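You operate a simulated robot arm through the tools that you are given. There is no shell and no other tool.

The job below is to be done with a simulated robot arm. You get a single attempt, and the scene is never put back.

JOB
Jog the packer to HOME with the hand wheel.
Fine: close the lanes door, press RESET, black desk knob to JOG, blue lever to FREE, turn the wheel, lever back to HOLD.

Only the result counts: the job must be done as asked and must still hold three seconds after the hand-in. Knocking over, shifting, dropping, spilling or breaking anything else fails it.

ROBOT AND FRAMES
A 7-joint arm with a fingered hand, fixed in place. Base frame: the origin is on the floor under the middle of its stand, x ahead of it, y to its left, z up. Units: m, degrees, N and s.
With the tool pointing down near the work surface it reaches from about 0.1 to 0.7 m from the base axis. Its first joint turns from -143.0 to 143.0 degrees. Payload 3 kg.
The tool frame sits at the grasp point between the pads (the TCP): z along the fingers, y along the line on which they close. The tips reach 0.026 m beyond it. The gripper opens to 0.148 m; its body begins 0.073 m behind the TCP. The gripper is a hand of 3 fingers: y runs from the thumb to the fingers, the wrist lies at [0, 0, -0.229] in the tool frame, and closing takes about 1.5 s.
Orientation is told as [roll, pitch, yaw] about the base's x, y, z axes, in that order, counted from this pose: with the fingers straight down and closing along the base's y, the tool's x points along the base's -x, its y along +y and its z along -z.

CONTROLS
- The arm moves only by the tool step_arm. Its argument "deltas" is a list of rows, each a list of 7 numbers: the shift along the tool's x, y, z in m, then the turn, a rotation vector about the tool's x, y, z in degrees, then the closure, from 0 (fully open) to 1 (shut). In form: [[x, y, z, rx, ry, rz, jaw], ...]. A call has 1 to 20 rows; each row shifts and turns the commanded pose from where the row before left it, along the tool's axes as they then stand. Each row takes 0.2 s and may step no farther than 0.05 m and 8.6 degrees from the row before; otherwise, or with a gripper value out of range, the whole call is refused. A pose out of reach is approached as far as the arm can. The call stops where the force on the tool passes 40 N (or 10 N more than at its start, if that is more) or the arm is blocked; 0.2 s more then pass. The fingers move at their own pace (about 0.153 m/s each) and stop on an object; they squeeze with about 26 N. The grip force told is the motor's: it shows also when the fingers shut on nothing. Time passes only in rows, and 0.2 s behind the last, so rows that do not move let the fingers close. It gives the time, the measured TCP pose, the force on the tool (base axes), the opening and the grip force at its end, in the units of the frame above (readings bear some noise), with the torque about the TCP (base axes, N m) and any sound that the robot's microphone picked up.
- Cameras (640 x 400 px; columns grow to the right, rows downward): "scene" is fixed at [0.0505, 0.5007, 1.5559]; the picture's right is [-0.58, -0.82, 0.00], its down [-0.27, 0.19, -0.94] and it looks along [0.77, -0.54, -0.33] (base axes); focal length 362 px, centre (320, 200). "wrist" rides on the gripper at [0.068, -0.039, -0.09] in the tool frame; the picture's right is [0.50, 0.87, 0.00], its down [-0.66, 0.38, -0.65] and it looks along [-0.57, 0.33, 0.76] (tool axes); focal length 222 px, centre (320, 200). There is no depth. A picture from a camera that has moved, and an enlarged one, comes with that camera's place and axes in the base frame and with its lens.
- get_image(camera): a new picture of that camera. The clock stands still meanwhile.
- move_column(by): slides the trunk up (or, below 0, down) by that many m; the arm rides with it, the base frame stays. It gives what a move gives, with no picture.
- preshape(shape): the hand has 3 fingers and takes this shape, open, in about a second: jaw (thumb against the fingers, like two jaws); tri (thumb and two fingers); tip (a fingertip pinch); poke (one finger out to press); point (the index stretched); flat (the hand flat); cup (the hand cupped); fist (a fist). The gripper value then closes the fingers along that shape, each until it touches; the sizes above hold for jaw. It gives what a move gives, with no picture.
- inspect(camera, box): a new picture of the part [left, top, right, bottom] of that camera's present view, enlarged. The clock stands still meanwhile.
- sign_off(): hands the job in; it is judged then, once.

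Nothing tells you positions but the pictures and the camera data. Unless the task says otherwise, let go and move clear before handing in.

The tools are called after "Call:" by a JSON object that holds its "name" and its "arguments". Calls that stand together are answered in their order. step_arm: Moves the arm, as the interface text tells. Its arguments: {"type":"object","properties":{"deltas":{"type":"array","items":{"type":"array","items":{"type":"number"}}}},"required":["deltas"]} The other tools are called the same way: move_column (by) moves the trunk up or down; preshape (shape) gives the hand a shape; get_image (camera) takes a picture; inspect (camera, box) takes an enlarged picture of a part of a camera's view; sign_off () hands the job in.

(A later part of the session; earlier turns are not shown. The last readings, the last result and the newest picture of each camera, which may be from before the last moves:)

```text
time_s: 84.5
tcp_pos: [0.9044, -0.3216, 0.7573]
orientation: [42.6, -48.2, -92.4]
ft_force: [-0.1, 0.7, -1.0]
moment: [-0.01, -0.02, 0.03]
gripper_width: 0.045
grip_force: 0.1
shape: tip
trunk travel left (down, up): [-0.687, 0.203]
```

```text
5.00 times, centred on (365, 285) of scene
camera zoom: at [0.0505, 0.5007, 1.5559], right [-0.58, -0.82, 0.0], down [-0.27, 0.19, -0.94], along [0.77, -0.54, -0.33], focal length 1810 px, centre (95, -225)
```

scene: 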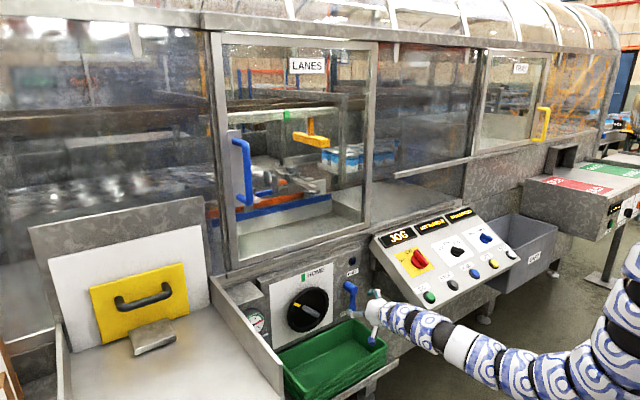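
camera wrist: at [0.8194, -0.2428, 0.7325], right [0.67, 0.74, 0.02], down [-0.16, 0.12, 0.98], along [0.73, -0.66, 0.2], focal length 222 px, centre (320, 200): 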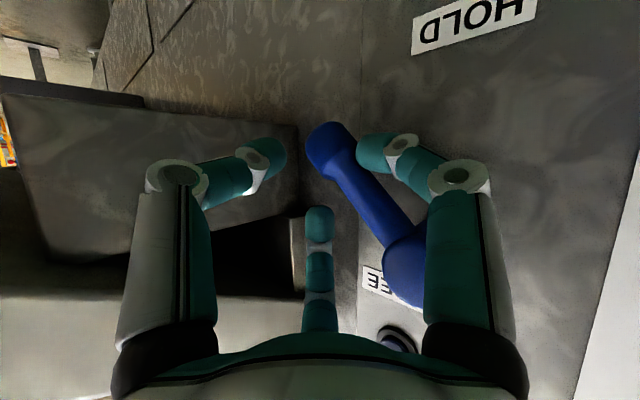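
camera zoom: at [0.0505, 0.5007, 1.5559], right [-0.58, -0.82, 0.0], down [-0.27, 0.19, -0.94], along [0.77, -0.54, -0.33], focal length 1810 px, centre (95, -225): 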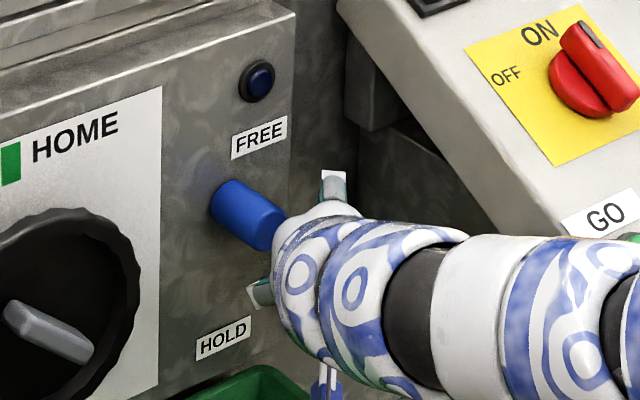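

The lever keeps rotating smoothly. I'll continue upward in two more small steps.

Call:
{"name": "step_arm", "arguments": {"deltas": [[-0.0237, 0.0095, -0.0073, 0, 0, 0, 0.7]]}}

Call:
{"name": "get_image", "arguments": {"camera": "wrist"}}

Call:
{"name": "step_arm", "arguments": {"deltas": [[-0.0166, 0.0087, -0.0094, 0, 0, 0, 0.7]]}}

Call:
{"name": "get_image", "arguments": {"camera": "wrist"}}

Call:
{"name": "inspect", "arguments": {"camera": "scene", "box": [310, 245, 420, 325]}}

```text
time_s: 84.8
tcp_pos: [0.9063, -0.3284, 0.783]
orientation: [42.7, -48.3, -92.5]
ft_force: [-2.5, -1.2, -3.2]
moment: [-0.22, 0.04, 0.08]
gripper_width: 0.0447
grip_force: 0.1
shape: tip
trunk travel left (down, up): [-0.687, 0.203]
```

```text
taken
camera wrist: at [0.8207, -0.249, 0.7586], right [0.67, 0.74, 0.02], down [-0.16, 0.12, 0.98], along [0.72, -0.66, 0.2], focal length 222 px, centre (320, 200)
```

wrist: 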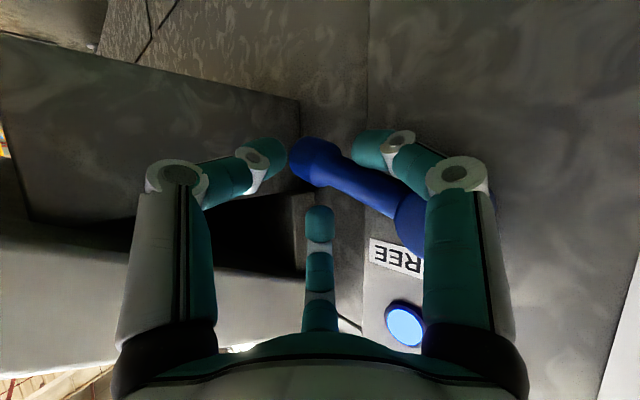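

```text
time_s: 85.2
tcp_pos: [0.9033, -0.3312, 0.8035]
orientation: [42.7, -48.3, -92.6]
ft_force: [-13.8, -2.2, -4.8]
moment: [-0.27, 0.36, 0.58]
gripper_width: 0.0433
grip_force: 0.1
shape: tip
trunk travel left (down, up): [-0.687, 0.203]
```

```text
taken
camera wrist: at [0.8179, -0.2524, 0.7793], right [0.67, 0.74, 0.02], down [-0.16, 0.12, 0.98], along [0.72, -0.66, 0.2], focal length 222 px, centre (320, 200)
```

wrist: 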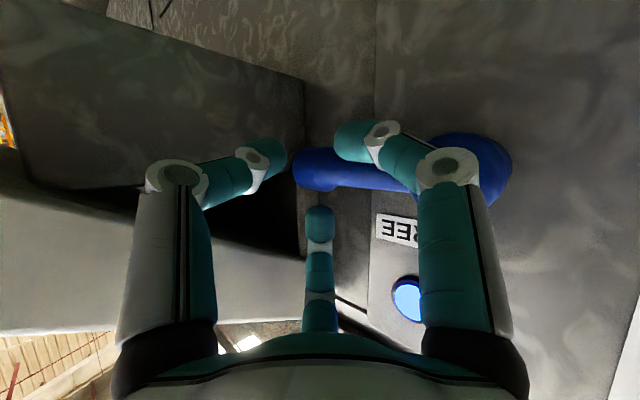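

```text
5.00 times, centred on (365, 285) of scene
camera zoom: at [0.0505, 0.5007, 1.5559], right [-0.58, -0.82, 0.0], down [-0.27, 0.19, -0.94], along [0.77, -0.54, -0.33], focal length 1810 px, centre (95, -225)
```

zoom: 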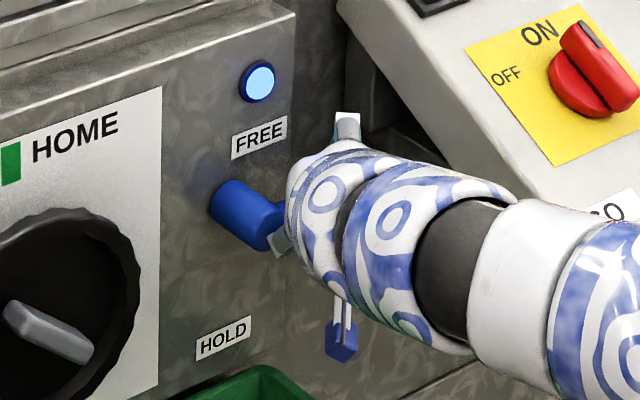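

The lamp beside FREE has lit and the lever is about horizontal, so FREE appears to be reached. I'll ease down slightly to unload and withdraw straight back, then verify it stays.

Call:
{"name": "step_arm", "arguments": {"deltas": [[0.004, -0.0023, 0.0025, 0, 0, 0, 0.7], [-0.0001, -0.0148, -0.0135, 0, 0, 0, 0.6], [-0.0003, -0.0295, -0.027, 0, 0, 0, 0.5], [-0.0003, -0.0295, -0.027, 0, 0, 0, 0.4]]}}

Call:
{"name": "get_image", "arguments": {"camera": "wrist"}}

Call:
{"name": "inspect", "arguments": {"camera": "scene", "box": [310, 245, 420, 325]}}

```text
time_s: 86.2
tcp_pos: [0.8064, -0.3254, 0.8]
orientation: [42.8, -48.3, -92.6]
ft_force: [0.7, 0.6, 0.3]
moment: [0.02, 0.01, 0.02]
gripper_width: 0.0882
grip_force: 0.1
shape: tip
trunk travel left (down, up): [-0.687, 0.203]
```

```text
taken
camera wrist: at [0.7205, -0.2466, 0.7755], right [0.67, 0.74, 0.02], down [-0.16, 0.12, 0.98], along [0.72, -0.66, 0.2], focal length 222 px, centre (320, 200)
```

wrist: 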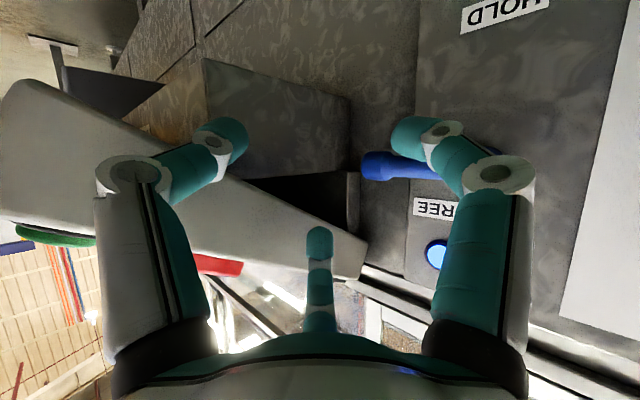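

```text
5.00 times, centred on (365, 285) of scene
camera zoom: at [0.0505, 0.5007, 1.5559], right [-0.58, -0.82, 0.0], down [-0.27, 0.19, -0.94], along [0.77, -0.54, -0.33], focal length 1810 px, centre (95, -225)
```

zoom: 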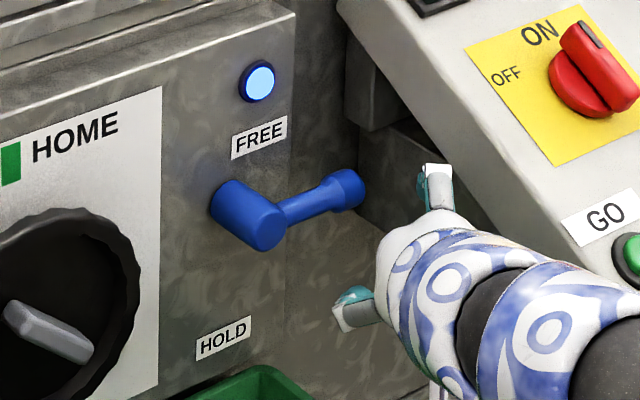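

The lever rests horizontally at FREE with its lamp lit. Next is the wheel: I'll move left and back in front of it, then square the hand up so it points straight at the panel.

Call:
{"name": "step_arm", "arguments": {"deltas": [[0.0243, 0.0154, -0.0319, 0, 0, 0, 0.3], [0.0243, 0.0154, -0.0319, 0, 0, 0, 0.3], [0.0243, 0.0154, -0.0319, 0, 0, 0, 0.3], [0.0243, 0.0154, -0.0319, 0, 0, 0, 0.3], [0.0243, 0.0154, -0.0319, 0, 0, 0, 0.3], [0.0243, 0.0154, -0.0319, 0, 0, 0, 0.3]]}}

Call:
{"name": "step_arm", "arguments": {"deltas": [[0, 0, 0, -6.1, 3.52, -3.79, 0.3], [0, 0, 0, -6.1, 3.52, -3.79, 0.3], [0, 0, 0, -6.1, 3.52, -3.79, 0.3], [0, 0, 0, -6.1, 3.52, -3.79, 0.3], [0, 0, 0, -6.1, 3.52, -3.79, 0.3]]}}

Call:
{"name": "get_image", "arguments": {"camera": "wrist"}}

Call:
{"name": "get_image", "arguments": {"camera": "scene"}}

```text
time_s: 87.7
tcp_pos: [0.7575, -0.074, 0.8246]
orientation: [42.8, -48.4, -92.6]
ft_force: [0.0, -0.3, 0.0]
moment: [0.0, 0.0, 0.0]
gripper_width: 0.1035
grip_force: 0.0
shape: tip
trunk travel left (down, up): [-0.687, 0.203]
```

```text
time_s: 88.8
tcp_pos: [0.7552, -0.0762, 0.8249]
orientation: [44.0, -48.6, -53.3]
ft_force: [0.9, -0.3, 0.1]
moment: [-0.04, 0.02, 0.02]
gripper_width: 0.1036
grip_force: 0.1
shape: tip
trunk travel left (down, up): [-0.687, 0.203]
```

```text
taken
camera wrist: at [0.6402, -0.0706, 0.7994], right [0.03, 1.0, 0.02], down [-0.22, -0.01, 0.98], along [0.98, -0.04, 0.21], focal length 222 px, centre (320, 200)
```

wrist: 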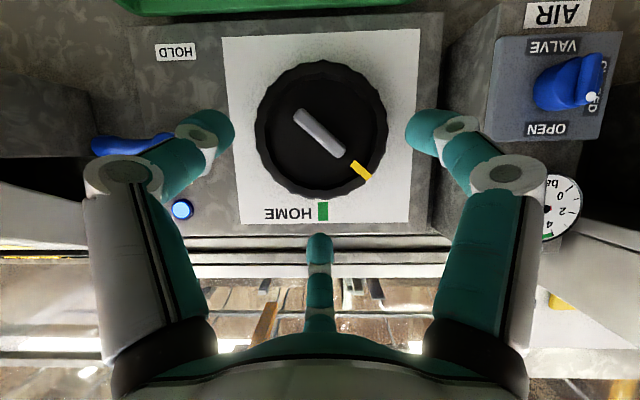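

```text
taken
```

scene: 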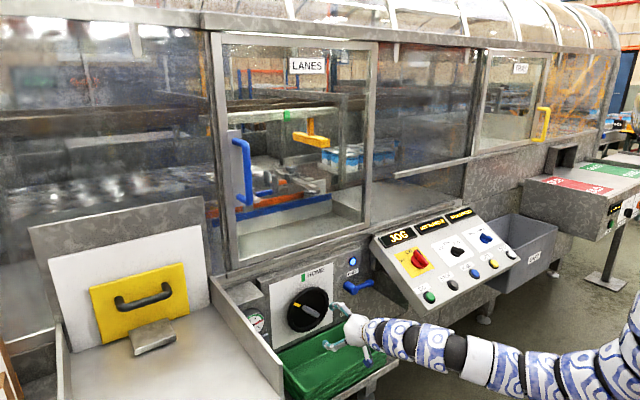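

Now I have a square view of the wheel. Its yellow mark is about 45 degrees left of HOME, and a grip ridge across the centre points at the mark. I'll level the hand and roll it so the fingers straddle the ridge, then check alignment.

Call:
{"name": "step_arm", "arguments": {"deltas": [[0, 0, 0, -3.5, -6.06, 0, 0.3], [0, 0, 0, -3.5, -6.06, 0, 0.3], [0, 0, 0, -3.5, -6.06, 0, 0.3], [0, 0, 0, -3.5, -6.06, 0, 0.3], [0, 0, 0, 0, 0, -7.5, 0.3], [0, 0, 0, 0, 0, -7.5, 0.3], [0, 0, 0, 0, 0, -7.5, 0.3], [0, 0, 0, 0, 0, -7.5, 0.3], [0, 0, 0, 0, 0, -7.5, 0.3], [0, 0, 0, 0, 0, -7.5, 0.3]]}}

Call:
{"name": "get_image", "arguments": {"camera": "wrist"}}

Call:
{"name": "get_image", "arguments": {"camera": "scene"}}

```text
time_s: 91.0
tcp_pos: [0.7572, -0.0756, 0.826]
orientation: [-88.3, -76.2, 86.3]
ft_force: [-0.2, 1.1, 0.0]
moment: [0.01, 0.02, 0.04]
gripper_width: 0.1034
grip_force: 0.2
shape: tip
trunk travel left (down, up): [-0.687, 0.203]
```

```text
taken
camera wrist: at [0.6647, -0.1256, 0.7701], right [0.02, 0.72, -0.69], down [-0.63, 0.55, 0.55], along [0.78, 0.43, 0.47], focal length 222 px, centre (320, 200)
```

wrist: 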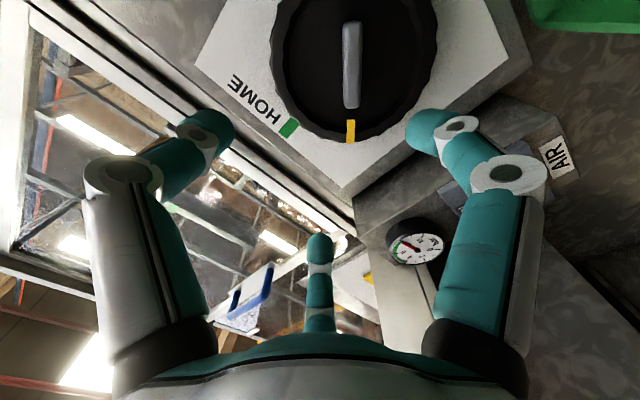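

```text
taken
```

scene: 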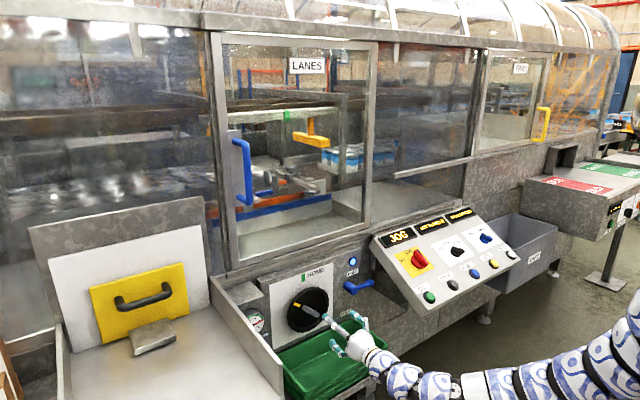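

The yellow end now lines up with one finger, with the other two either side. I'll centre the hand on the ridge and move closer.

Call:
{"name": "step_arm", "arguments": {"deltas": [[0.021, 0.0038, 0.02, 0, 0, 0, 0.3], [0.021, 0.0038, 0.02, 0, 0, 0, 0.3]]}}

Call:
{"name": "get_image", "arguments": {"camera": "wrist"}}

Call:
{"name": "inspect", "arguments": {"camera": "scene", "box": [270, 260, 390, 370]}}

```text
time_s: 91.7
tcp_pos: [0.7972, -0.0799, 0.7843]
orientation: [-88.4, -76.4, 86.1]
ft_force: [-0.6, -0.3, 0.1]
moment: [-0.02, -0.01, 0.02]
gripper_width: 0.1037
grip_force: 0.0
shape: tip
trunk travel left (down, up): [-0.687, 0.203]
```

```text
taken
camera wrist: at [0.7045, -0.131, 0.7273], right [0.02, 0.72, -0.69], down [-0.63, 0.55, 0.55], along [0.78, 0.42, 0.47], focal length 222 px, centre (320, 200)
```

wrist: 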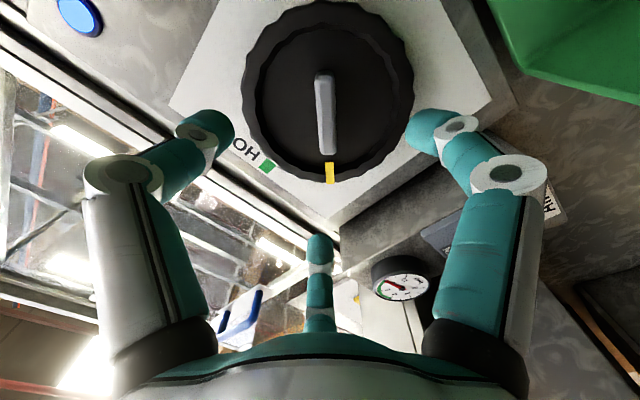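

```text
3.64 times, centred on (330, 315) of scene
camera zoom: at [0.0505, 0.5007, 1.5559], right [-0.58, -0.82, 0.0], down [-0.27, 0.19, -0.94], along [0.77, -0.54, -0.33], focal length 1316 px, centre (284, -218)
```

zoom: 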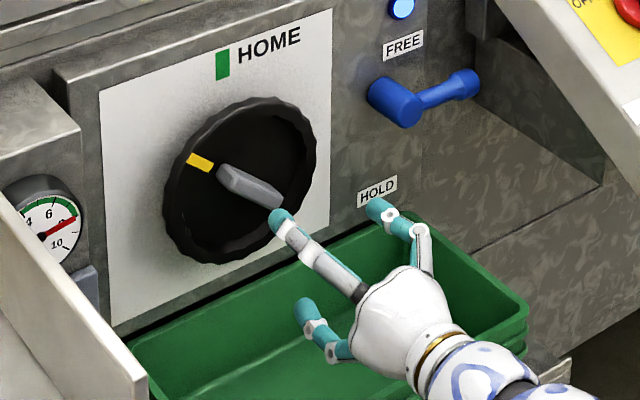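

The ridge is nearly centred. I'll shift about 6 mm down and move 5 cm closer, then check the depth.

Call:
{"name": "step_arm", "arguments": {"deltas": [[0.003, 0, 0.025, 0, 0, 0, 0.3], [0.003, 0, 0.025, 0, 0, 0, 0.3]]}}

Call:
{"name": "get_image", "arguments": {"camera": "wrist"}}

Call:
{"name": "inspect", "arguments": {"camera": "scene", "box": [270, 260, 390, 370]}}

```text
time_s: 92.2
tcp_pos: [0.8457, -0.0824, 0.7775]
orientation: [-88.3, -76.3, 86.3]
ft_force: [0.5, 0.7, -0.4]
moment: [0.0, 0.02, 0.0]
gripper_width: 0.1034
grip_force: 0.0
shape: tip
trunk travel left (down, up): [-0.687, 0.203]
```

```text
taken
camera wrist: at [0.7543, -0.1325, 0.7215], right [0.02, 0.72, -0.69], down [-0.63, 0.54, 0.55], along [0.78, 0.42, 0.47], focal length 222 px, centre (320, 200)
```

wrist: 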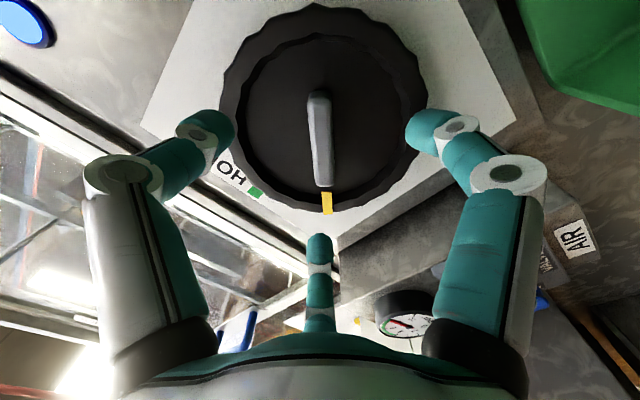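

```text
3.64 times, centred on (330, 315) of scene
camera zoom: at [0.0505, 0.5007, 1.5559], right [-0.58, -0.82, 0.0], down [-0.27, 0.19, -0.94], along [0.77, -0.54, -0.33], focal length 1316 px, centre (284, -218)
```

zoom: 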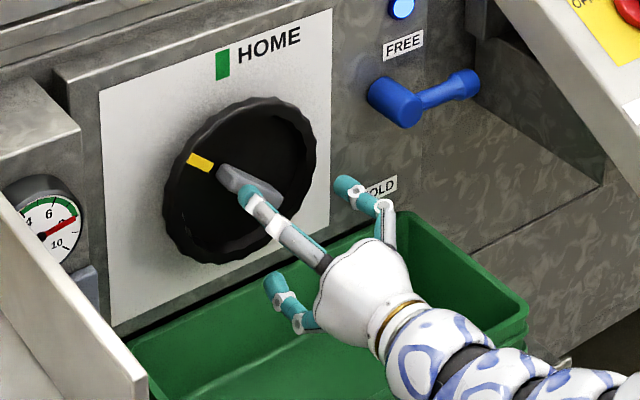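

Geometry from the rim says the hand axis is on the wheel's centre, with the wheel face near x = 0.925. I'll advance 3 cm, check, then go the last part.

Call:
{"name": "step_arm", "arguments": {"deltas": [[0, 0, 0.015, 0, 0, 0, 0.35], [0, 0, 0.015, 0, 0, 0, 0.35]]}}

Call:
{"name": "inspect", "arguments": {"camera": "wrist", "box": [180, 60, 460, 260]}}

Call:
{"name": "inspect", "arguments": {"camera": "scene", "box": [280, 270, 370, 340]}}

```text
time_s: 92.8
tcp_pos: [0.8753, -0.0829, 0.777]
orientation: [-88.0, -76.3, 86.1]
ft_force: [-0.1, 0.6, 0.0]
moment: [0.01, -0.01, -0.03]
gripper_width: 0.0965
grip_force: 0.0
shape: tip
trunk travel left (down, up): [-0.687, 0.203]
```

```text
2.00 times, centred on (320, 160) of wrist
camera zoom: at [0.7836, -0.1338, 0.7208], right [0.02, 0.72, -0.69], down [-0.63, 0.54, 0.55], along [0.78, 0.43, 0.47], focal length 444 px, centre (320, 280)
```

zoom: 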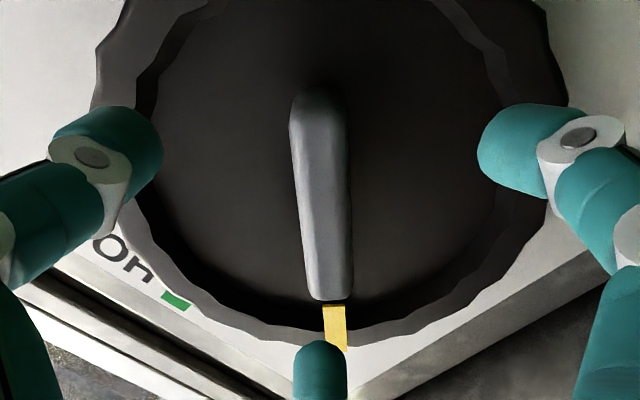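

```text
5.71 times, centred on (325, 305) of scene
camera zoom: at [0.0505, 0.5007, 1.5559], right [-0.58, -0.82, 0.0], down [-0.27, 0.19, -0.94], along [0.77, -0.54, -0.33], focal length 2068 px, centre (291, -400)
```

zoom: 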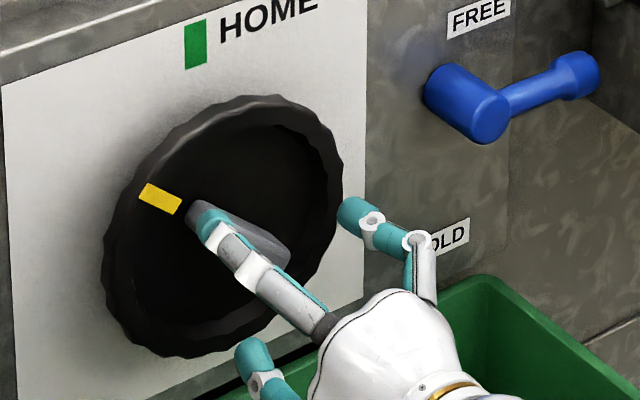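

The fingers fit inside the rim around the ridge. I'll advance 2 cm more and close on the ridge.

Call:
{"name": "step_arm", "arguments": {"deltas": [[0.002, 0, 0.012, 0, 0, 0, 0.4], [0, 0, 0.01, 0, 0, 0, 0.4], [0, 0, 0, 0, 0, 0, 0.7], [0, 0, 0, 0, 0, 0, 1], [0, 0, 0, 0, 0, 0, 1], [0, 0, 0, 0, 0, 0, 1], [0, 0, 0, 0, 0, 0, 1], [0, 0, 0, 0, 0, 0, 1]]}}

Call:
{"name": "inspect", "arguments": {"camera": "wrist", "box": [180, 60, 460, 260]}}

Call:
{"name": "inspect", "arguments": {"camera": "scene", "box": [280, 270, 370, 340]}}

```text
time_s: 94.7
tcp_pos: [0.8979, -0.0851, 0.7761]
orientation: [-88.6, -76.4, 86.7]
ft_force: [8.7, 3.9, 7.1]
moment: [-0.07, -0.16, 0.09]
gripper_width: 0.033
grip_force: 25.3
shape: tip
trunk travel left (down, up): [-0.687, 0.203]
```

```text
2.00 times, centred on (320, 160) of wrist
camera zoom: at [0.806, -0.1354, 0.7194], right [0.02, 0.72, -0.69], down [-0.63, 0.55, 0.55], along [0.78, 0.42, 0.47], focal length 444 px, centre (320, 280)
```

zoom: 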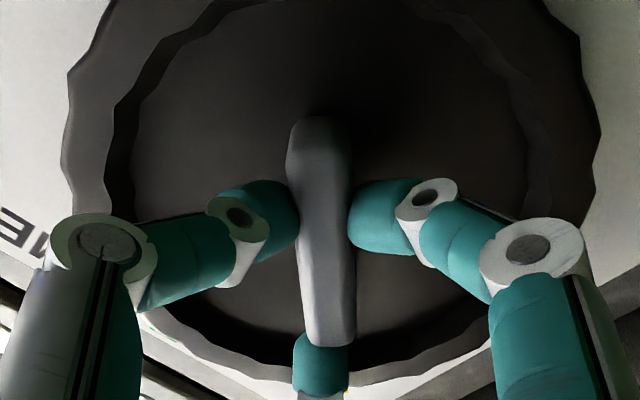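

```text
5.71 times, centred on (325, 305) of scene
camera zoom: at [0.0505, 0.5007, 1.5559], right [-0.58, -0.82, 0.0], down [-0.27, 0.19, -0.94], along [0.77, -0.54, -0.33], focal length 2068 px, centre (291, -400)
```

zoom: 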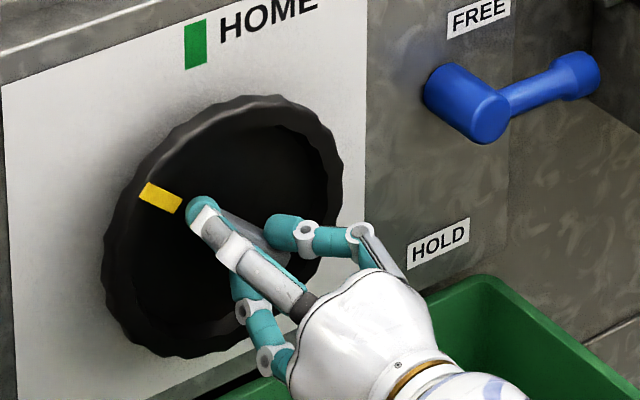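

This is a firm grip: two fingers pinch the ridge and the third sits at its yellow end. I'll turn clockwise a little and check both the wheel mark and the yellow pusher behind the door.

Call:
{"name": "step_arm", "arguments": {"deltas": [[0, 0, 0, 0, 0, 5, 1], [0, 0, 0, 0, 0, 5, 1], [0, 0, 0, 0, 0, 5, 1]]}}

Call:
{"name": "inspect", "arguments": {"camera": "wrist", "box": [180, 60, 460, 260]}}

Call:
{"name": "inspect", "arguments": {"camera": "scene", "box": [200, 90, 360, 190]}}

Call:
{"name": "inspect", "arguments": {"camera": "scene", "box": [280, 255, 370, 340]}}

```text
time_s: 95.5
tcp_pos: [0.8976, -0.0837, 0.7746]
orientation: [73.9, -88.6, -75.9]
ft_force: [7.8, 4.2, 6.4]
moment: [-0.08, -0.05, 0.07]
gripper_width: 0.0329
grip_force: 26.3
shape: tip
trunk travel left (down, up): [-0.687, 0.203]
```

```text
2.00 times, centred on (320, 160) of wrist
camera zoom: at [0.8065, -0.1182, 0.7062], right [0.03, 0.88, -0.48], down [-0.64, 0.39, 0.67], along [0.77, 0.29, 0.57], focal length 444 px, centre (320, 280)
```

zoom: 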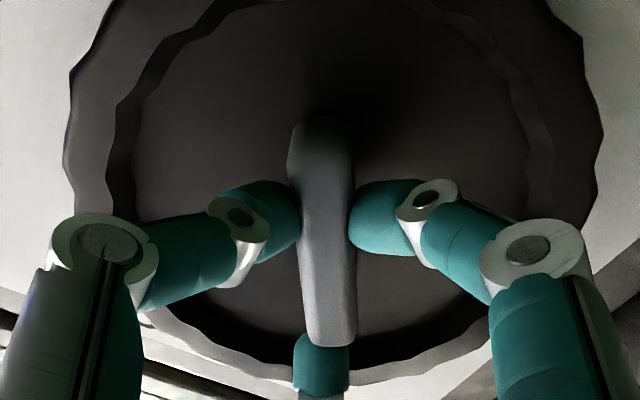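

```text
4.00 times, centred on (280, 140) of scene
camera zoom: at [0.0505, 0.5007, 1.5559], right [-0.58, -0.82, 0.0], down [-0.27, 0.19, -0.94], along [0.77, -0.54, -0.33], focal length 1448 px, centre (480, 440)
```

zoom: 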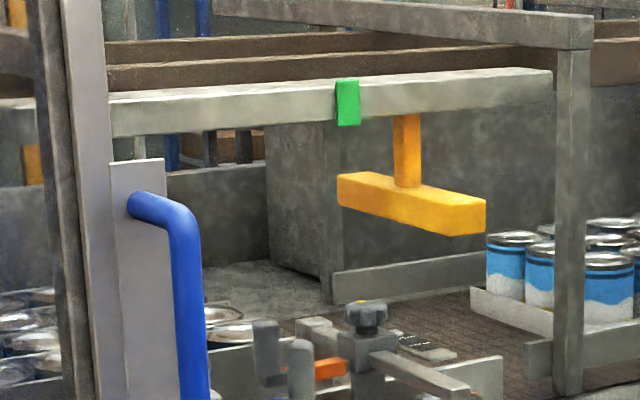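

```text
4.71 times, centred on (325, 298) of scene
camera zoom: at [0.0505, 0.5007, 1.5559], right [-0.58, -0.82, 0.0], down [-0.27, 0.19, -0.94], along [0.77, -0.54, -0.33], focal length 1703 px, centre (296, -259)
```

zoom: 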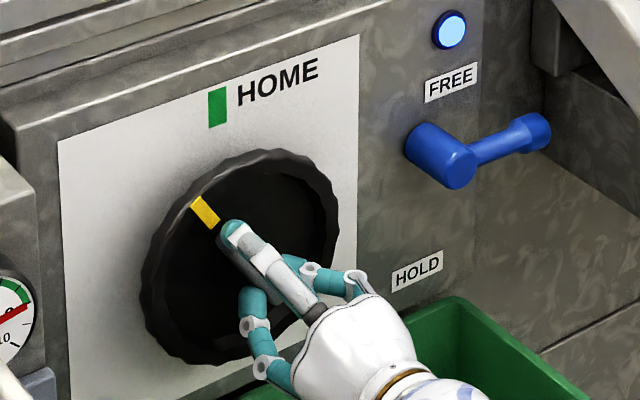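

The wheel follows exactly, and the yellow pusher is moving towards its green mark, so clockwise is right. I'll continue another 20 degrees.

Call:
{"name": "step_arm", "arguments": {"deltas": [[0, 0, 0, 0, 0, 5, 1], [0, 0, 0, 0, 0, 5, 1], [0, 0, 0, 0, 0, 5, 1], [0, 0, 0, 0, 0, 5, 1]]}}

Call:
{"name": "inspect", "arguments": {"camera": "scene", "box": [200, 90, 360, 190]}}

Call:
{"name": "inspect", "arguments": {"camera": "scene", "box": [280, 255, 370, 340]}}

Call:
{"name": "get_image", "arguments": {"camera": "wrist"}}

```text
time_s: 96.5
tcp_pos: [0.8979, -0.0835, 0.7745]
orientation: [88.7, -68.6, -90.8]
ft_force: [9.8, 8.6, 0.8]
moment: [-0.18, 0.24, 0.18]
gripper_width: 0.0326
grip_force: 26.1
shape: tip
trunk travel left (down, up): [-0.687, 0.203]
```

```text
4.00 times, centred on (280, 140) of scene
camera zoom: at [0.0505, 0.5007, 1.5559], right [-0.58, -0.82, 0.0], down [-0.27, 0.19, -0.94], along [0.77, -0.54, -0.33], focal length 1448 px, centre (480, 440)
```

zoom: 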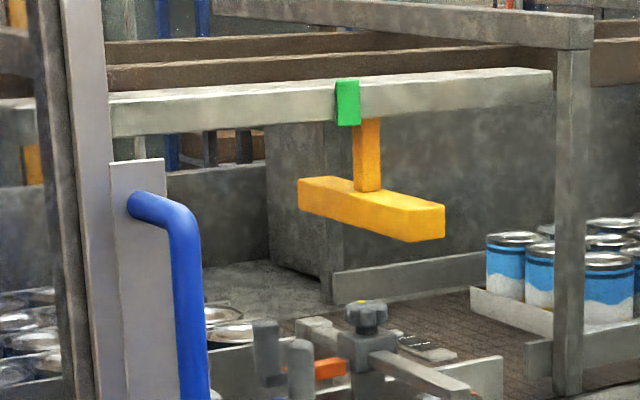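

```text
4.71 times, centred on (325, 298) of scene
camera zoom: at [0.0505, 0.5007, 1.5559], right [-0.58, -0.82, 0.0], down [-0.27, 0.19, -0.94], along [0.77, -0.54, -0.33], focal length 1703 px, centre (296, -259)
```

zoom: 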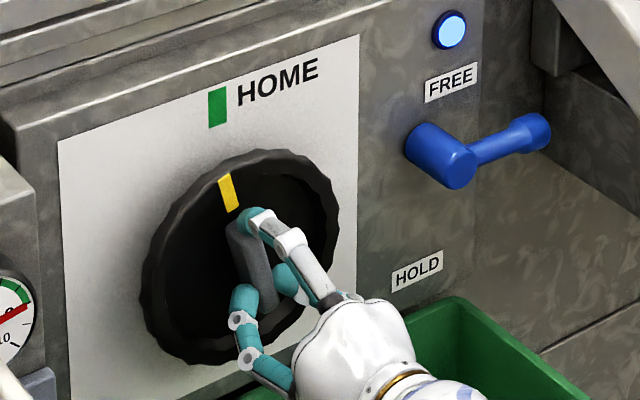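

```text
taken
camera wrist: at [0.8071, -0.0917, 0.6968], right [0.03, 0.99, -0.15], down [-0.64, 0.14, 0.75], along [0.76, 0.07, 0.64], focal length 222 px, centre (320, 200)
```

wrist: 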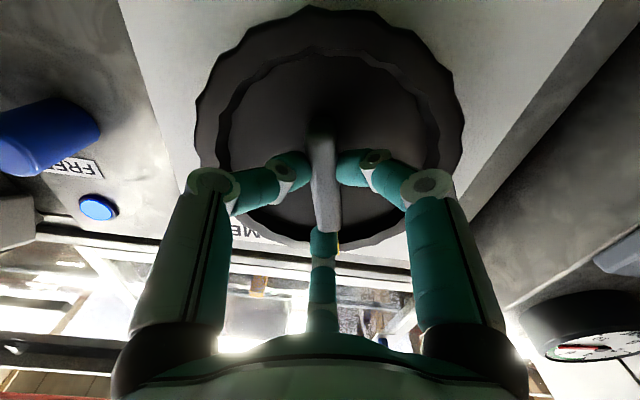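

The pusher's stem is almost at the green mark and the wheel mark is about 10 degrees short of HOME. I'll turn 10 degrees more in small steps.

Call:
{"name": "step_arm", "arguments": {"deltas": [[0, 0, 0, 0, 0, 4, 1], [0, 0, 0, 0, 0, 3, 1], [0, 0, 0, 0, 0, 3, 1], [0, 0, 0, 0, 0, 0, 1]]}}

Call:
{"name": "inspect", "arguments": {"camera": "scene", "box": [200, 90, 360, 190]}}

Call:
{"name": "inspect", "arguments": {"camera": "scene", "box": [280, 255, 370, 340]}}

Call:
{"name": "inspect", "arguments": {"camera": "scene", "box": [360, 190, 540, 320]}}

```text
time_s: 97.5
tcp_pos: [0.8975, -0.0837, 0.7748]
orientation: [89.2, -58.7, -91.3]
ft_force: [8.7, 14.6, -0.8]
moment: [-0.21, 0.31, 0.33]
gripper_width: 0.0323
grip_force: 25.9
shape: tip
trunk travel left (down, up): [-0.687, 0.203]
```

```text
4.00 times, centred on (280, 140) of scene
camera zoom: at [0.0505, 0.5007, 1.5559], right [-0.58, -0.82, 0.0], down [-0.27, 0.19, -0.94], along [0.77, -0.54, -0.33], focal length 1448 px, centre (480, 440)
```

zoom: 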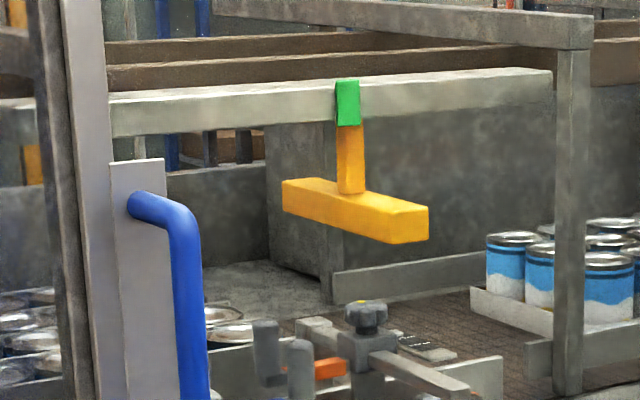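

```text
4.71 times, centred on (325, 298) of scene
camera zoom: at [0.0505, 0.5007, 1.5559], right [-0.58, -0.82, 0.0], down [-0.27, 0.19, -0.94], along [0.77, -0.54, -0.33], focal length 1703 px, centre (296, -259)
```

zoom: 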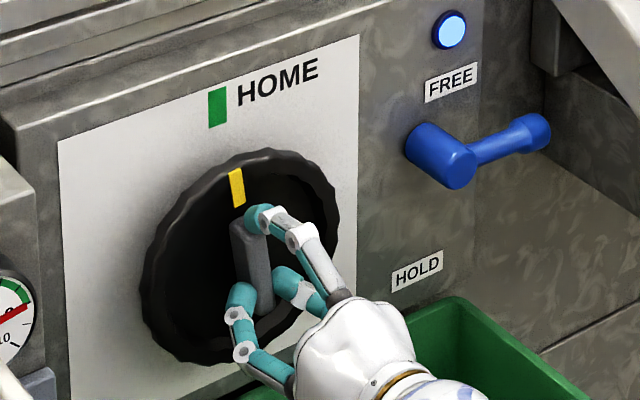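

```text
3.08 times, centred on (450, 255) of scene
camera zoom: at [0.0505, 0.5007, 1.5559], right [-0.58, -0.82, 0.0], down [-0.27, 0.19, -0.94], along [0.77, -0.54, -0.33], focal length 1114 px, centre (-80, 31)
```

zoom: 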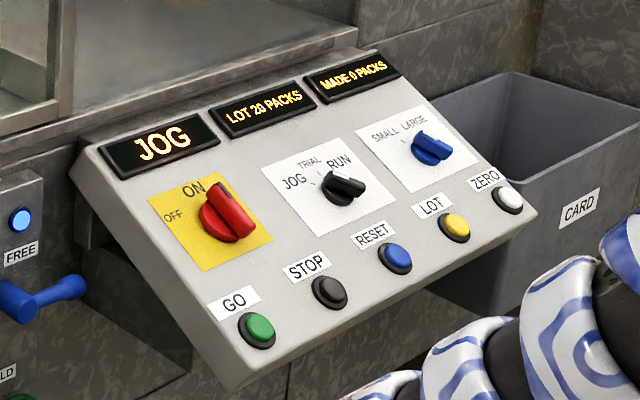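

The pusher's stem is now directly under the green mark and the wheel mark is near HOME. I'll look closer from both cameras before letting go.

Call:
{"name": "inspect", "arguments": {"camera": "scene", "box": [262, 100, 312, 160]}}

Call:
{"name": "inspect", "arguments": {"camera": "scene", "box": [285, 265, 345, 325]}}

Call:
{"name": "get_image", "arguments": {"camera": "wrist"}}

```text
6.67 times, centred on (287, 130) of scene
camera zoom: at [0.0505, 0.5007, 1.5559], right [-0.58, -0.82, 0.0], down [-0.27, 0.19, -0.94], along [0.77, -0.54, -0.33], focal length 2413 px, centre (540, 667)
```

zoom: 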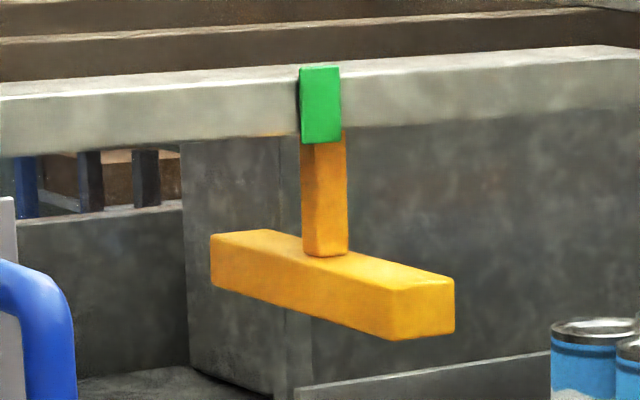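

```text
6.67 times, centred on (315, 295) of scene
camera zoom: at [0.0505, 0.5007, 1.5559], right [-0.58, -0.82, 0.0], down [-0.27, 0.19, -0.94], along [0.77, -0.54, -0.33], focal length 2413 px, centre (353, -433)
```

zoom: 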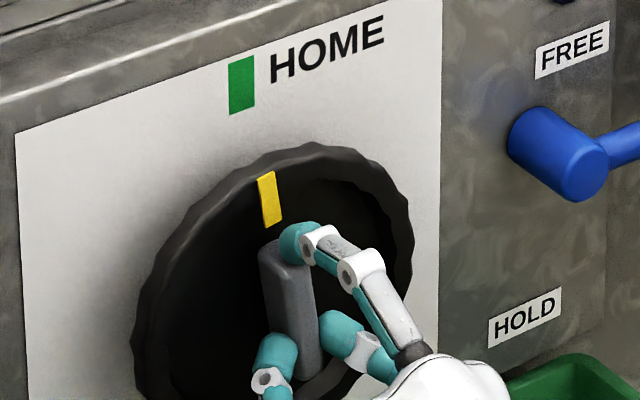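

```text
taken
camera wrist: at [0.8075, -0.0784, 0.6964], right [0.03, 1.0, 0.02], down [-0.65, 0.0, 0.76], along [0.76, -0.04, 0.65], focal length 222 px, centre (320, 200)
```

wrist: 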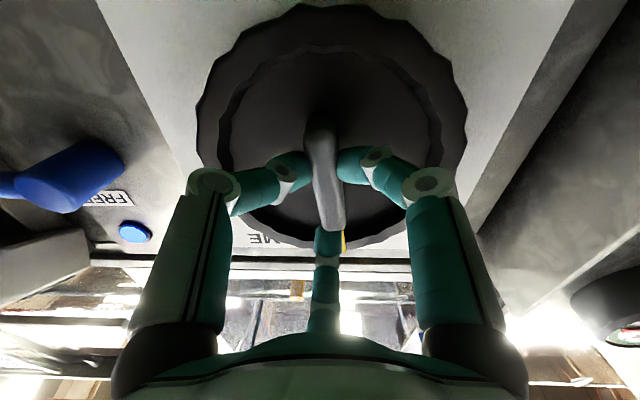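

The ridge has slipped slightly in the grip, and the yellow mark is still about 9 degrees short of vertical. I'll turn another 9 degrees and compare again.

Call:
{"name": "step_arm", "arguments": {"deltas": [[0, 0, 0, 0, 0, 3, 1], [0, 0, 0, 0, 0, 3, 1], [0, 0, 0, 0, 0, 3, 1], [0, 0, 0, 0, 0, 0, 1]]}}

Call:
{"name": "inspect", "arguments": {"camera": "scene", "box": [262, 100, 312, 160]}}

Call:
{"name": "inspect", "arguments": {"camera": "scene", "box": [285, 265, 345, 325]}}

Call:
{"name": "get_image", "arguments": {"camera": "wrist"}}

```text
time_s: 98.5
tcp_pos: [0.8973, -0.0835, 0.7748]
orientation: [89.3, -49.7, -91.5]
ft_force: [7.1, 17.2, 0.5]
moment: [-0.18, 0.4, 0.42]
gripper_width: 0.0317
grip_force: 25.7
shape: tip
trunk travel left (down, up): [-0.687, 0.203]
```

```text
6.67 times, centred on (287, 130) of scene
camera zoom: at [0.0505, 0.5007, 1.5559], right [-0.58, -0.82, 0.0], down [-0.27, 0.19, -0.94], along [0.77, -0.54, -0.33], focal length 2413 px, centre (540, 667)
```

zoom: 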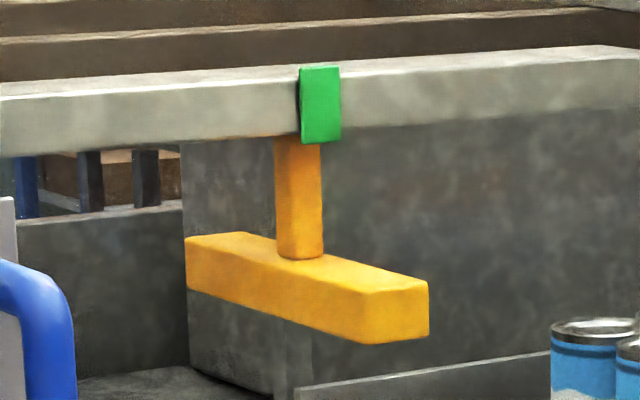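

```text
6.67 times, centred on (315, 295) of scene
camera zoom: at [0.0505, 0.5007, 1.5559], right [-0.58, -0.82, 0.0], down [-0.27, 0.19, -0.94], along [0.77, -0.54, -0.33], focal length 2413 px, centre (353, -433)
```

zoom: 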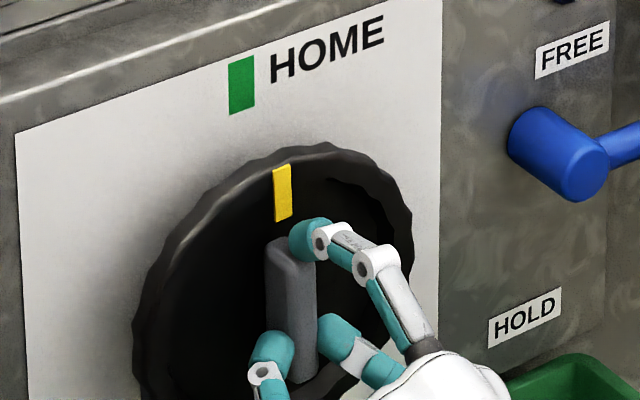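

```text
taken
camera wrist: at [0.8081, -0.0661, 0.6981], right [0.04, 0.98, 0.18], down [-0.65, -0.11, 0.75], along [0.76, -0.14, 0.64], focal length 222 px, centre (320, 200)
```

wrist: 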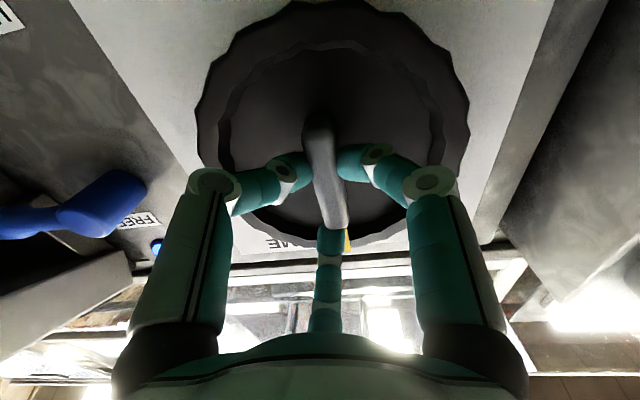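

The yellow mark and ridge now look vertical, matching HOME. I'll open the fingers, back off and view the wheel straight-on to measure the alignment.

Call:
{"name": "step_arm", "arguments": {"deltas": [[0, 0, 0, 0, 0, 0, 0.8], [0, 0, 0, 0, 0, 0, 0.6], [0, 0, 0, 0, 0, 0, 0.4], [0, 0, 0, 0, 0, 0, 0.4], [0, 0, -0.03, 0, 0, 0, 0.4], [0, 0, -0.04, 0, 0, 0, 0.3], [0, 0, -0.04, 0, 0, 0, 0.3], [0, 0, -0.03, 0, 0, 0, 0.3]]}}

Call:
{"name": "step_arm", "arguments": {"deltas": [[0, 0, 0, 4.5, 5.36, 0, 0.3], [0, 0, 0, 4.5, 5.36, 0, 0.3], [0, 0, 0, 4.5, 5.36, 0, 0.3], [0, 0, 0, 4.5, 5.36, 0, 0.3], [0, 0, 0, 0, 0, 0, 0.3]]}}

Call:
{"name": "get_image", "arguments": {"camera": "wrist"}}

Call:
{"name": "inspect", "arguments": {"camera": "scene", "box": [265, 255, 375, 345]}}

Call:
{"name": "inspect", "arguments": {"camera": "scene", "box": [262, 100, 312, 160]}}

```text
time_s: 100.2
tcp_pos: [0.7591, -0.0787, 0.7766]
orientation: [89.5, -49.6, -91.7]
ft_force: [-0.4, 0.7, 0.3]
moment: [-0.01, -0.03, 0.02]
gripper_width: 0.1033
grip_force: 0.0
shape: tip
trunk travel left (down, up): [-0.687, 0.203]
```

```text
time_s: 101.5
tcp_pos: [0.7586, -0.0788, 0.7758]
orientation: [50.1, -42.0, -62.6]
ft_force: [0.5, -0.3, 0.8]
moment: [-0.02, 0.02, -0.03]
gripper_width: 0.1033
grip_force: 0.1
shape: tip
trunk travel left (down, up): [-0.687, 0.203]
```

```text
taken
camera wrist: at [0.6434, -0.0613, 0.751], right [0.12, 0.98, 0.16], down [-0.23, -0.13, 0.97], along [0.97, -0.15, 0.21], focal length 222 px, centre (320, 200)
```

wrist: 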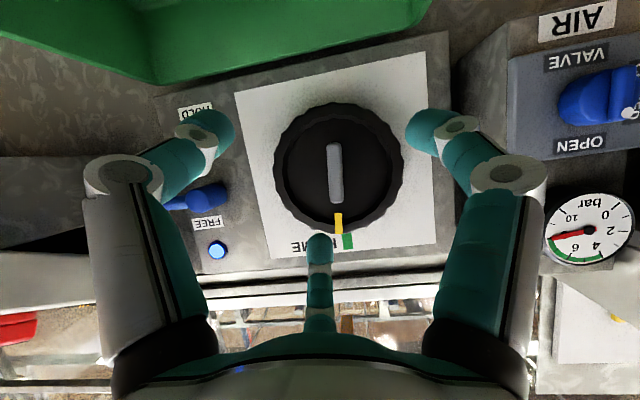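

```text
4.44 times, centred on (320, 300) of scene
camera zoom: at [0.0505, 0.5007, 1.5559], right [-0.58, -0.82, 0.0], down [-0.27, 0.19, -0.94], along [0.77, -0.54, -0.33], focal length 1608 px, centre (320, -244)
```

zoom: 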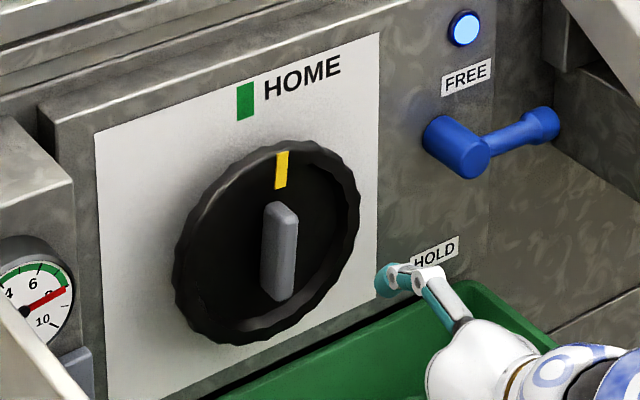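

```text
6.67 times, centred on (287, 130) of scene
camera zoom: at [0.0505, 0.5007, 1.5559], right [-0.58, -0.82, 0.0], down [-0.27, 0.19, -0.94], along [0.77, -0.54, -0.33], focal length 2413 px, centre (540, 667)
```

zoom: 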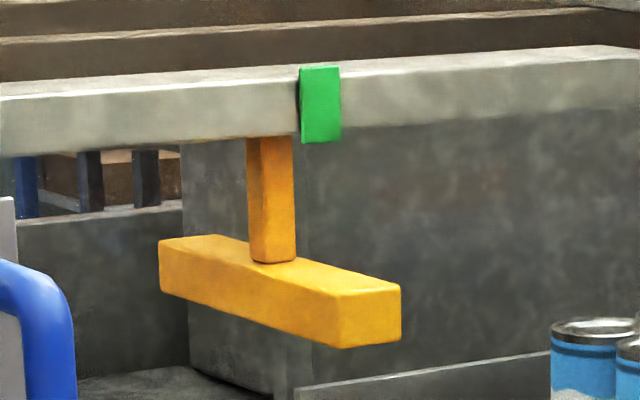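

Letting go made the wheel spring a few degrees past HOME, because the grip was wound up. I'll zoom in to measure the overshoot precisely.

Call:
{"name": "inspect", "arguments": {"camera": "wrist", "box": [260, 90, 420, 260]}}

Call:
{"name": "inspect", "arguments": {"camera": "scene", "box": [285, 265, 345, 325]}}

```text
2.35 times, centred on (340, 175) of wrist
camera zoom: at [0.6434, -0.0613, 0.751], right [0.12, 0.98, 0.16], down [-0.23, -0.13, 0.97], along [0.97, -0.15, 0.21], focal length 523 px, centre (273, 259)
```

zoom: 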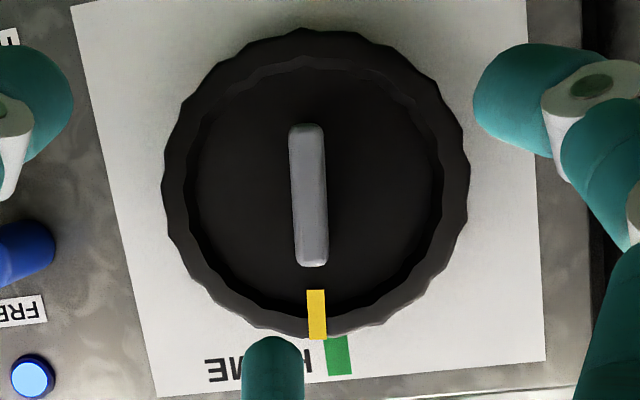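

```text
6.67 times, centred on (315, 295) of scene
camera zoom: at [0.0505, 0.5007, 1.5559], right [-0.58, -0.82, 0.0], down [-0.27, 0.19, -0.94], along [0.77, -0.54, -0.33], focal length 2413 px, centre (353, -433)
```

zoom: 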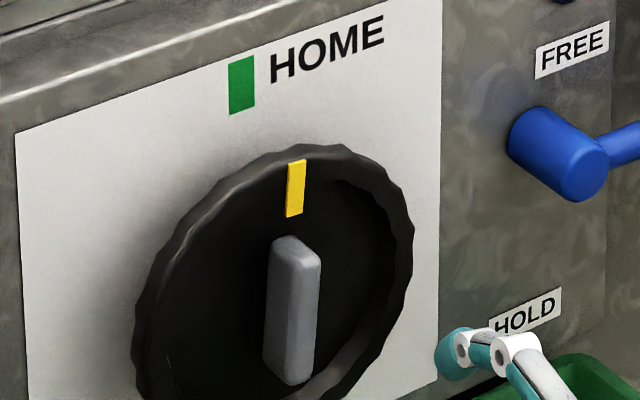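

By several measures the wheel is about 5 degrees clockwise past HOME. Instead of gripping again, I'll close the fingertips into a single tip and nudge the ridge's upper end to the left, which leaves no wind-up. First I'll go to a position just right of the ridge's top.

Call:
{"name": "step_arm", "arguments": {"deltas": [[0, 0, 0, 0, 0, 0, 0.7], [-0.025, 0.00965, 0.0145, 0, 0, 0, 1], [-0.025, 0.00965, 0.0145, 0, 0, 0, 1], [-0.025, 0.00965, 0.0145, 0, 0, 0, 1], [-0.025, 0.00965, 0.0145, 0, 0, 0, 1], [0, 0, 0, 0, 0, 0, 1]]}}

Call:
{"name": "get_image", "arguments": {"camera": "wrist"}}

Call:
{"name": "inspect", "arguments": {"camera": "scene", "box": [265, 255, 375, 345]}}

```text
time_s: 102.8
tcp_pos: [0.8573, -0.1201, 0.8377]
orientation: [50.2, -42.0, -62.7]
ft_force: [-0.2, -1.0, 1.2]
moment: [0.02, 0.0, 0.01]
gripper_width: 0.0
grip_force: 25.7
shape: tip
trunk travel left (down, up): [-0.687, 0.203]
```

```text
taken
camera wrist: at [0.7425, -0.1015, 0.8129], right [0.12, 0.98, 0.16], down [-0.23, -0.13, 0.97], along [0.97, -0.15, 0.21], focal length 222 px, centre (320, 200)
```

wrist: 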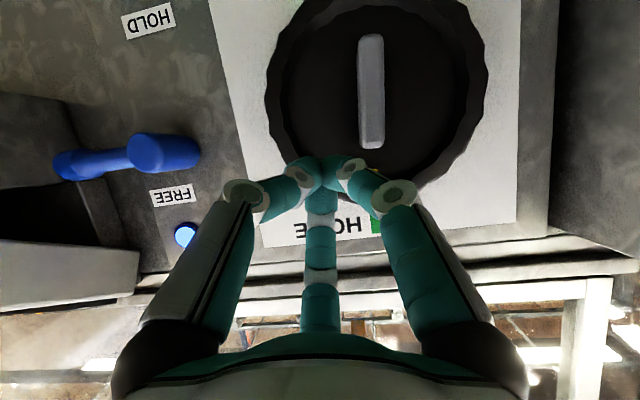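

```text
4.44 times, centred on (320, 300) of scene
camera zoom: at [0.0505, 0.5007, 1.5559], right [-0.58, -0.82, 0.0], down [-0.27, 0.19, -0.94], along [0.77, -0.54, -0.33], focal length 1608 px, centre (320, -244)
```

zoom: 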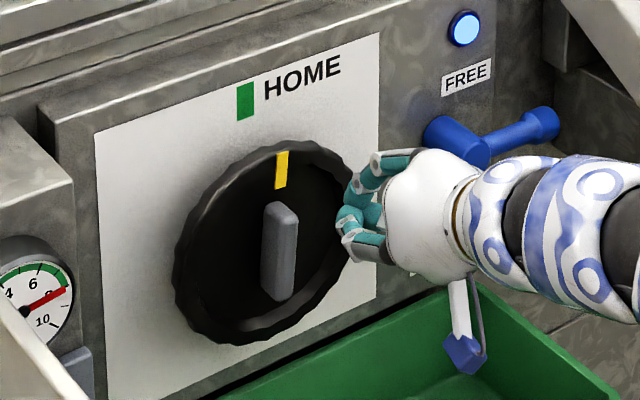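

The tip will come in just right of the ridge's upper end. I'll shift 5 mm inward to clear the rim and advance in small steps.

Call:
{"name": "step_arm", "arguments": {"deltas": [[0.0074, 0.0003, 0.0127, 0, 0, 0, 1], [0, 0, 0.015, 0, 0, 0, 1]]}}

Call:
{"name": "get_image", "arguments": {"camera": "wrist"}}

Call:
{"name": "inspect", "arguments": {"camera": "scene", "box": [285, 265, 345, 325]}}

```text
time_s: 103.5
tcp_pos: [0.8785, -0.1149, 0.819]
orientation: [50.1, -42.1, -62.6]
ft_force: [-0.6, 0.4, 0.7]
moment: [-0.04, 0.03, 0.0]
gripper_width: 0.0
grip_force: 26.1
shape: tip
trunk travel left (down, up): [-0.687, 0.203]
```

```text
taken
camera wrist: at [0.7635, -0.0957, 0.7938], right [0.12, 0.98, 0.16], down [-0.22, -0.13, 0.97], along [0.97, -0.15, 0.21], focal length 222 px, centre (320, 200)
```

wrist: 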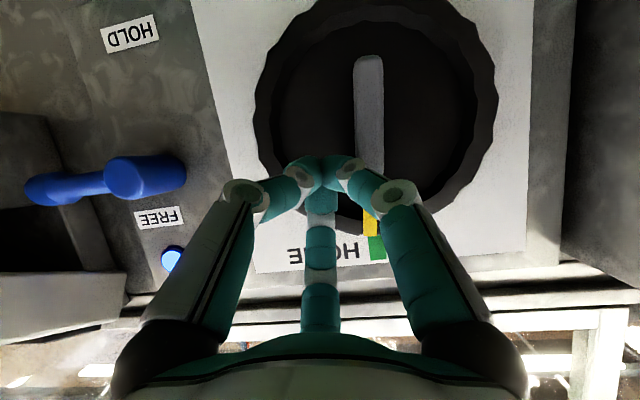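

```text
6.67 times, centred on (315, 295) of scene
camera zoom: at [0.0505, 0.5007, 1.5559], right [-0.58, -0.82, 0.0], down [-0.27, 0.19, -0.94], along [0.77, -0.54, -0.33], focal length 2413 px, centre (353, -433)
```

zoom: 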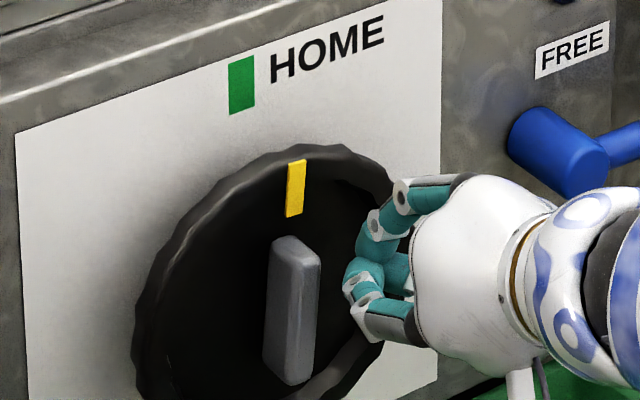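

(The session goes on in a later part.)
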